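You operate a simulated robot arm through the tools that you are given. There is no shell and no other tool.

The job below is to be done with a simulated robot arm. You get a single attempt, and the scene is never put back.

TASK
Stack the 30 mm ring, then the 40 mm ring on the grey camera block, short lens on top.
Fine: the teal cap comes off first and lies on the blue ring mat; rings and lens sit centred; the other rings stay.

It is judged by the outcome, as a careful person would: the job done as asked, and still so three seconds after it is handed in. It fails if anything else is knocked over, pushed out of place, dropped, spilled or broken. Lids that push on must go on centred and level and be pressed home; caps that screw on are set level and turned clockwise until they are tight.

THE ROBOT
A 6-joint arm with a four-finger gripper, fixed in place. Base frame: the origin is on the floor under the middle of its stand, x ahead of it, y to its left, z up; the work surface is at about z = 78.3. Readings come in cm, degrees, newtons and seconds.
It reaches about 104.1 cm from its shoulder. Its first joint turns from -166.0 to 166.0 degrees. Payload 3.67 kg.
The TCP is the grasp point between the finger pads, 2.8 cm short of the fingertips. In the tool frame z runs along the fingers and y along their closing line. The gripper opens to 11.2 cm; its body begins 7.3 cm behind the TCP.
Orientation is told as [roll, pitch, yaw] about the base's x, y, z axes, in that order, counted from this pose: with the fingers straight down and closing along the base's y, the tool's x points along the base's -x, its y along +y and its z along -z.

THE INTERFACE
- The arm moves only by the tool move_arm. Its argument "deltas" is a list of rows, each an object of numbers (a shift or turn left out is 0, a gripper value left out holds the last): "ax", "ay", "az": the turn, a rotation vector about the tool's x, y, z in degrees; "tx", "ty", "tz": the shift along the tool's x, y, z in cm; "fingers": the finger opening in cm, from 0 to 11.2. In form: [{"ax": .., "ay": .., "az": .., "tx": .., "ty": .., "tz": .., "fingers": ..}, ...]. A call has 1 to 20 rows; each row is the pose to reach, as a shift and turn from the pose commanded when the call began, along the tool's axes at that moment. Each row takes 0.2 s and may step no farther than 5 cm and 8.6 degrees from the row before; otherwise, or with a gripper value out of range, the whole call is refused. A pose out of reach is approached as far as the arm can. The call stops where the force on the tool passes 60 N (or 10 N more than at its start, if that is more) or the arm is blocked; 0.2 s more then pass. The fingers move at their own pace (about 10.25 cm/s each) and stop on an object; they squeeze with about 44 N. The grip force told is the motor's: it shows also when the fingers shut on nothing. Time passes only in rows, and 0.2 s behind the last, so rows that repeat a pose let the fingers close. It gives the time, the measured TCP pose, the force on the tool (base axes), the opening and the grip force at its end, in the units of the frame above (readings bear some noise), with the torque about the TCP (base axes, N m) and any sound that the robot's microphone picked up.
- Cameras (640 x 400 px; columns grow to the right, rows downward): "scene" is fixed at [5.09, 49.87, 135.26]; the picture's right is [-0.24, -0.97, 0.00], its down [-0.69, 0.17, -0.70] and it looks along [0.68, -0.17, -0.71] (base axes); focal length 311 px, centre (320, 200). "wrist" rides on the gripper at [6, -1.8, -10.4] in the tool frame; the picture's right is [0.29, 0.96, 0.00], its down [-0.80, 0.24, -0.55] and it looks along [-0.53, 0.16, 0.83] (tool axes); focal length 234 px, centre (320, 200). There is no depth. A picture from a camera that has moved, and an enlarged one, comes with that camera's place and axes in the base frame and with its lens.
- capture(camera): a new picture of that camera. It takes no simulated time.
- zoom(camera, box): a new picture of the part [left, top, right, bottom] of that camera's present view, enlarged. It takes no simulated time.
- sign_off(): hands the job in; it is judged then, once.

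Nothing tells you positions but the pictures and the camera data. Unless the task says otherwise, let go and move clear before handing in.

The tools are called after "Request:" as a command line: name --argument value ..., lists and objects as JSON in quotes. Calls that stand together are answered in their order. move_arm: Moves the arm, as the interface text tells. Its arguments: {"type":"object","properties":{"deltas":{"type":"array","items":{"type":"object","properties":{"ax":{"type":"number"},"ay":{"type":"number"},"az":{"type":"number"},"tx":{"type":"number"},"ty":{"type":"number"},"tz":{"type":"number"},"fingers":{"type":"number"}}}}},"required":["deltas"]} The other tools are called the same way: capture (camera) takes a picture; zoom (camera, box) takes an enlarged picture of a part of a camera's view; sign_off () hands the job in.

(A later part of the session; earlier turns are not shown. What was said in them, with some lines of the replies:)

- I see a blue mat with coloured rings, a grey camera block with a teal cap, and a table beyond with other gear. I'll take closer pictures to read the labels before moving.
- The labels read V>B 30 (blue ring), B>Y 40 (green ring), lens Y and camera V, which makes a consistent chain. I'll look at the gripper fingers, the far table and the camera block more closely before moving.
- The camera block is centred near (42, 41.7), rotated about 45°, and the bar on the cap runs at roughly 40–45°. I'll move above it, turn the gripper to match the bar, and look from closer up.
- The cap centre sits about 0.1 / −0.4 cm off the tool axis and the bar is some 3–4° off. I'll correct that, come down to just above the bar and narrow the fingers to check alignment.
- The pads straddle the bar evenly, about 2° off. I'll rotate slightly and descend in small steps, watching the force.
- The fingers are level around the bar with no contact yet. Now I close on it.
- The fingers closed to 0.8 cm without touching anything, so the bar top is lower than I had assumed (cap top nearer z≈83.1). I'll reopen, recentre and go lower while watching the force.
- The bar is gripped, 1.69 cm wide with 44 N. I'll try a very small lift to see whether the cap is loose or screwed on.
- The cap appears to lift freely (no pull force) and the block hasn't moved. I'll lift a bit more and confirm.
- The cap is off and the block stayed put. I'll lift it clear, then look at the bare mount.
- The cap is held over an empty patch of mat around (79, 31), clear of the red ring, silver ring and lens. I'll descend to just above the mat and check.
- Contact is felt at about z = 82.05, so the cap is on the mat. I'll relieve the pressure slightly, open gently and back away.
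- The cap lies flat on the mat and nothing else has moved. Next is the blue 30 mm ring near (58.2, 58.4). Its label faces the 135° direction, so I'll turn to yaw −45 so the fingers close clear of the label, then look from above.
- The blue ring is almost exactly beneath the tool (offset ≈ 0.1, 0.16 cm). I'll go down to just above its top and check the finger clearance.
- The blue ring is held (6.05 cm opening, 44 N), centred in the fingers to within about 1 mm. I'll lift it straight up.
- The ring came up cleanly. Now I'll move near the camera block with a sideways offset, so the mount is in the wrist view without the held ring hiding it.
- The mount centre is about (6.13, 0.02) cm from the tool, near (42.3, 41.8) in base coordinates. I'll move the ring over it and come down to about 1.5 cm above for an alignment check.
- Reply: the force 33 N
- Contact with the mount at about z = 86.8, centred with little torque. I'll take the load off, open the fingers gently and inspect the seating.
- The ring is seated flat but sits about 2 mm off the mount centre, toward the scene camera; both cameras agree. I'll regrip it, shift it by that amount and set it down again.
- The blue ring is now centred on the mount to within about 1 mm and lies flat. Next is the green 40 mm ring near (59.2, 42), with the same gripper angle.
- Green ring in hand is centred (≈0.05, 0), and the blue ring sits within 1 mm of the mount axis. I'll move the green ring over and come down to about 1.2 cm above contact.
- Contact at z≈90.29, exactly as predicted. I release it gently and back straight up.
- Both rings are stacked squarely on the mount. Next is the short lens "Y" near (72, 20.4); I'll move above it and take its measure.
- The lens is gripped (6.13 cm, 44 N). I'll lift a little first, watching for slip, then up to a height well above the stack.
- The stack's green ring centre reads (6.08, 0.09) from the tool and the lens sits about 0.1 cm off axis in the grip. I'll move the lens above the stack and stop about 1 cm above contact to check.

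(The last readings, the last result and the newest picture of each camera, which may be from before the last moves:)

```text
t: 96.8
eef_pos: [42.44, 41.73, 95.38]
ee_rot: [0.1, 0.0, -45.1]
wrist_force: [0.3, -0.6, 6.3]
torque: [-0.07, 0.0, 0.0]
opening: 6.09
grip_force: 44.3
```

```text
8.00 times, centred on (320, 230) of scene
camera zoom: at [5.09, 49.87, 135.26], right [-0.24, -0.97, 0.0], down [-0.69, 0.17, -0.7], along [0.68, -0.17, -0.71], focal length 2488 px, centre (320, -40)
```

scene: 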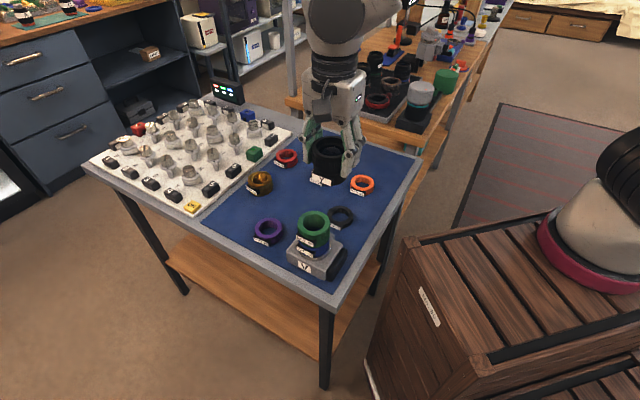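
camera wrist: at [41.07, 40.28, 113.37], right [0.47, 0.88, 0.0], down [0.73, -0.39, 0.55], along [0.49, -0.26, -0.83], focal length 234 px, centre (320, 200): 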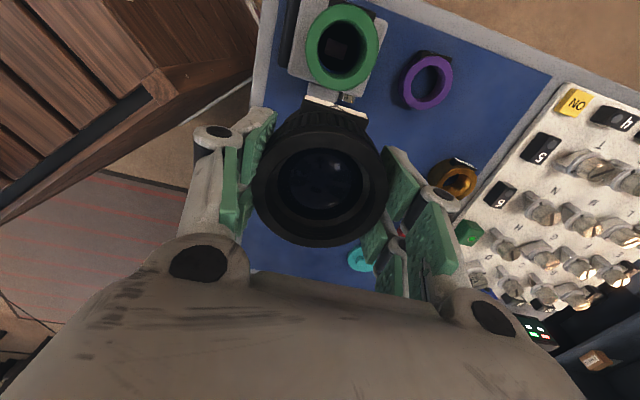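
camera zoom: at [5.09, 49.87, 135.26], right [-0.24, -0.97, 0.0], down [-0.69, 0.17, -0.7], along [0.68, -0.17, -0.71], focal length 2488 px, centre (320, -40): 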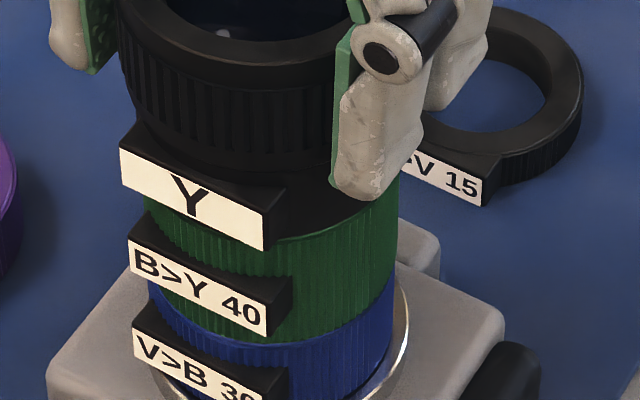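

The lens is resting on the green ring (contact at z≈95.38, as predicted). I release it gently and back straight up.

Request:
move_arm --deltas '[{"tz": -0.02}, {"tz": -0.02, "fingers": 6.3}, {"tz": -0.02, "fingers": 6.7}, {"tz": -0.02, "fingers": 7.4}, {"tz": -0.02, "fingers": 8.4}, {"tz": -0.02, "fingers": 8.4}]'

Request:
zoom --camera "scene" --box '[275, 165, 365, 275]'

```text
t: 98.2
eef_pos: [42.41, 41.73, 95.42]
ee_rot: [0.0, 0.1, -45.1]
wrist_force: [0.1, 0.2, 0.2]
torque: [0.01, 0.0, -0.02]
opening: 8.37
grip_force: 0.0
```

```text
3.64 times, centred on (320, 220) of scene
camera zoom: at [5.09, 49.87, 135.26], right [-0.24, -0.97, 0.0], down [-0.69, 0.17, -0.7], along [0.68, -0.17, -0.71], focal length 1131 px, centre (320, 127)
```

zoom: 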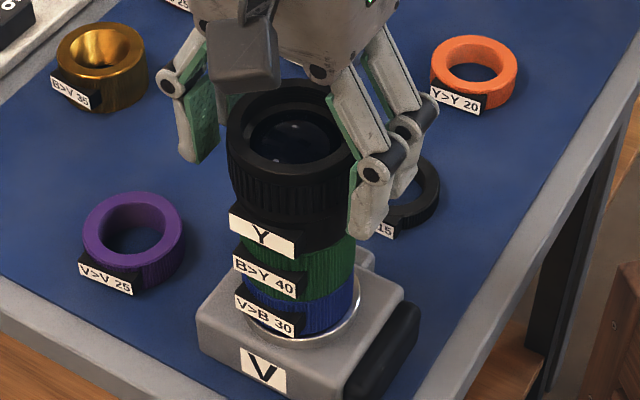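

Request:
move_arm --deltas '[{"tz": -0.5}, {"tz": -1.5}, {"tz": -3.5}, {"tz": -6.5}, {"tz": -10}, {"tz": -12}, {"tz": -12}]'

Request:
zoom --camera "scene" --box '[285, 180, 355, 270]'

Request:
zoom --camera "scene" --box '[295, 210, 345, 260]'

Request:
zoom --camera "wrist" --box '[240, 40, 400, 180]'

```text
t: 99.8
eef_pos: [42.48, 41.71, 107.25]
ee_rot: [-0.1, -0.1, -44.9]
wrist_force: [0.2, -0.4, -0.1]
torque: [0.01, 0.02, 0.0]
opening: 8.39
grip_force: 0.1
```

```text
4.44 times, centred on (320, 225) of scene
camera zoom: at [5.09, 49.87, 135.26], right [-0.24, -0.97, 0.0], down [-0.69, 0.17, -0.7], along [0.68, -0.17, -0.71], focal length 1382 px, centre (320, 89)
```

zoom: 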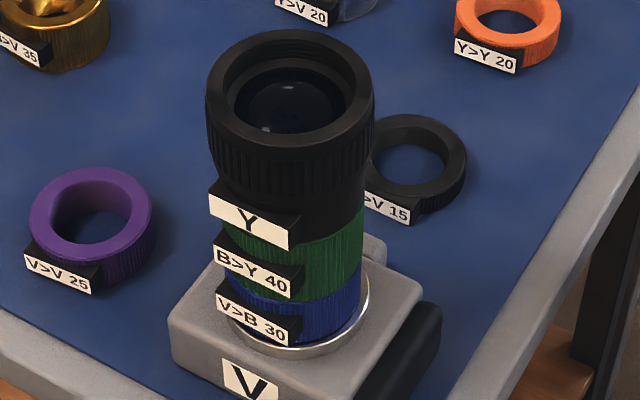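

```text
8.00 times, centred on (320, 235) of scene
camera zoom: at [5.09, 49.87, 135.26], right [-0.24, -0.97, 0.0], down [-0.69, 0.17, -0.7], along [0.68, -0.17, -0.71], focal length 2488 px, centre (320, -80)
```

zoom: 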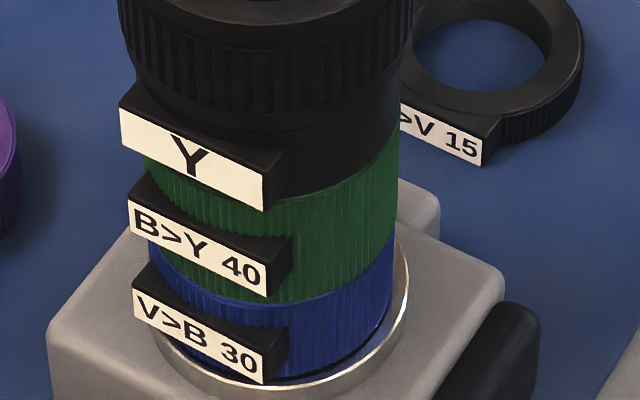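

```text
2.86 times, centred on (320, 110) of wrist
camera zoom: at [36.93, 44.54, 117.76], right [0.47, 0.88, 0.0], down [0.73, -0.39, 0.55], along [0.49, -0.26, -0.83], focal length 669 px, centre (320, 457)
```

zoom: 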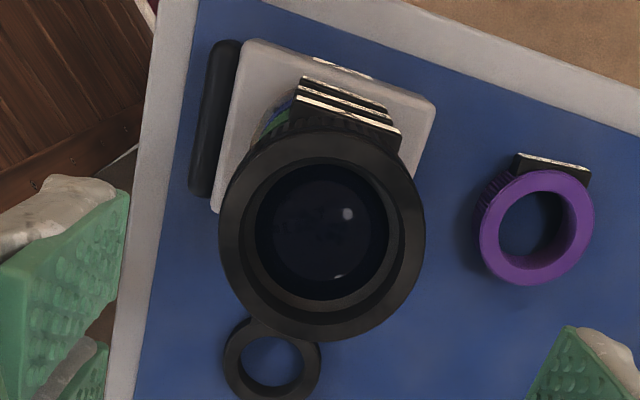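

The lens reads within 1 mm of the stack axis and everything looks upright and aligned. I'll move the arm clear and take final pictures.

Request:
move_arm --deltas '[{"tz": -2}, {"tz": -4}, {"tx": -2, "tz": -5}, {"tx": -5, "tz": -5}, {"tx": -8.5, "tz": -5}, {"tx": -12, "tz": -5}, {"tx": -15, "tz": -5}, {"tx": -16, "tz": -5}, {"tx": -16, "tz": -5}]'

Request:
capture --camera "scene"

Request:
capture --camera "wrist"

Request:
zoom --camera "scene" --box '[200, 130, 420, 290]'

```text
t: 101.8
eef_pos: [53.88, 30.36, 112.29]
ee_rot: [-0.1, 0.0, -45.1]
wrist_force: [-0.8, 0.6, 0.8]
torque: [0.01, 0.0, -0.02]
opening: 8.38
grip_force: 0.0
```

```text
taken
```

scene: 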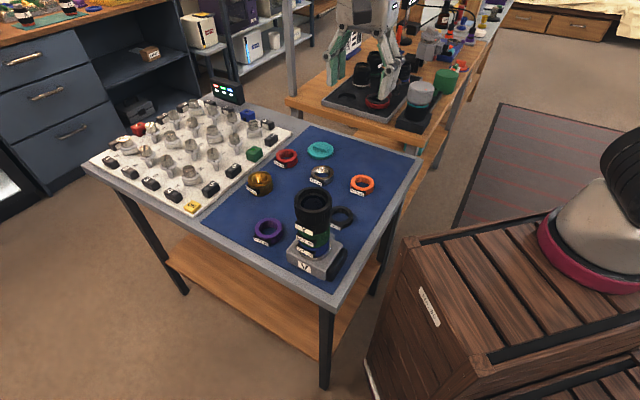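

```text
taken
camera wrist: at [48.24, 33.28, 122.69], right [0.47, 0.88, 0.0], down [0.73, -0.39, 0.55], along [0.49, -0.26, -0.83], focal length 234 px, centre (320, 200)
```

wrist: 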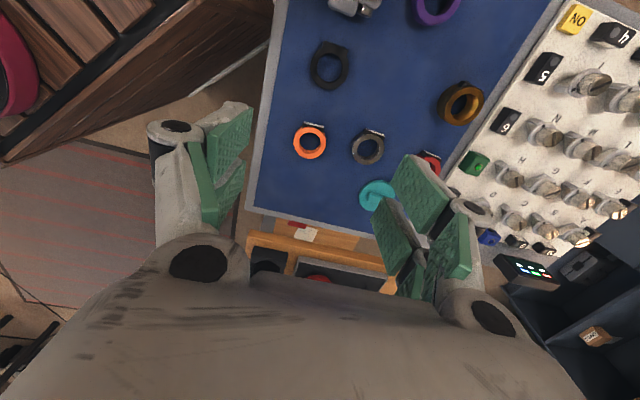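

```text
2.50 times, centred on (310, 210) of scene
camera zoom: at [5.09, 49.87, 135.26], right [-0.24, -0.97, 0.0], down [-0.69, 0.17, -0.7], along [0.68, -0.17, -0.71], focal length 777 px, centre (345, 175)
```

zoom: 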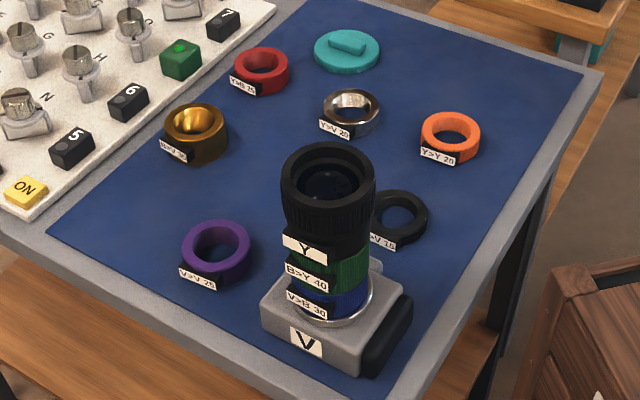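

The blue ring, green ring and lens stand upright and centred on the camera block. The cap lies flat on the mat, the other rings are where they started, and the arm is clear, so I'm handing it in.

Request:
sign_off

```text
The job is handed in.
```

The job is done and handed in: the stack is on the grey camera block and nothing else was disturbed.

- **Cap:** the teal cap came off first, lifting straight off, and lies flat on an empty part of the blue mat.
- **Stack:** from the bottom up it is the blue 30 mm ring, the green 40 mm ring and the short lens (Y). The cameras put each piece within about 1 mm of the mount centre, and the stack stands upright. The blue ring first landed about 2 mm off, so I picked it up and set it down again.
- **Everything else:** in the last pictures the other rings and the block were where they started. The gripper was open and clear of the stack.
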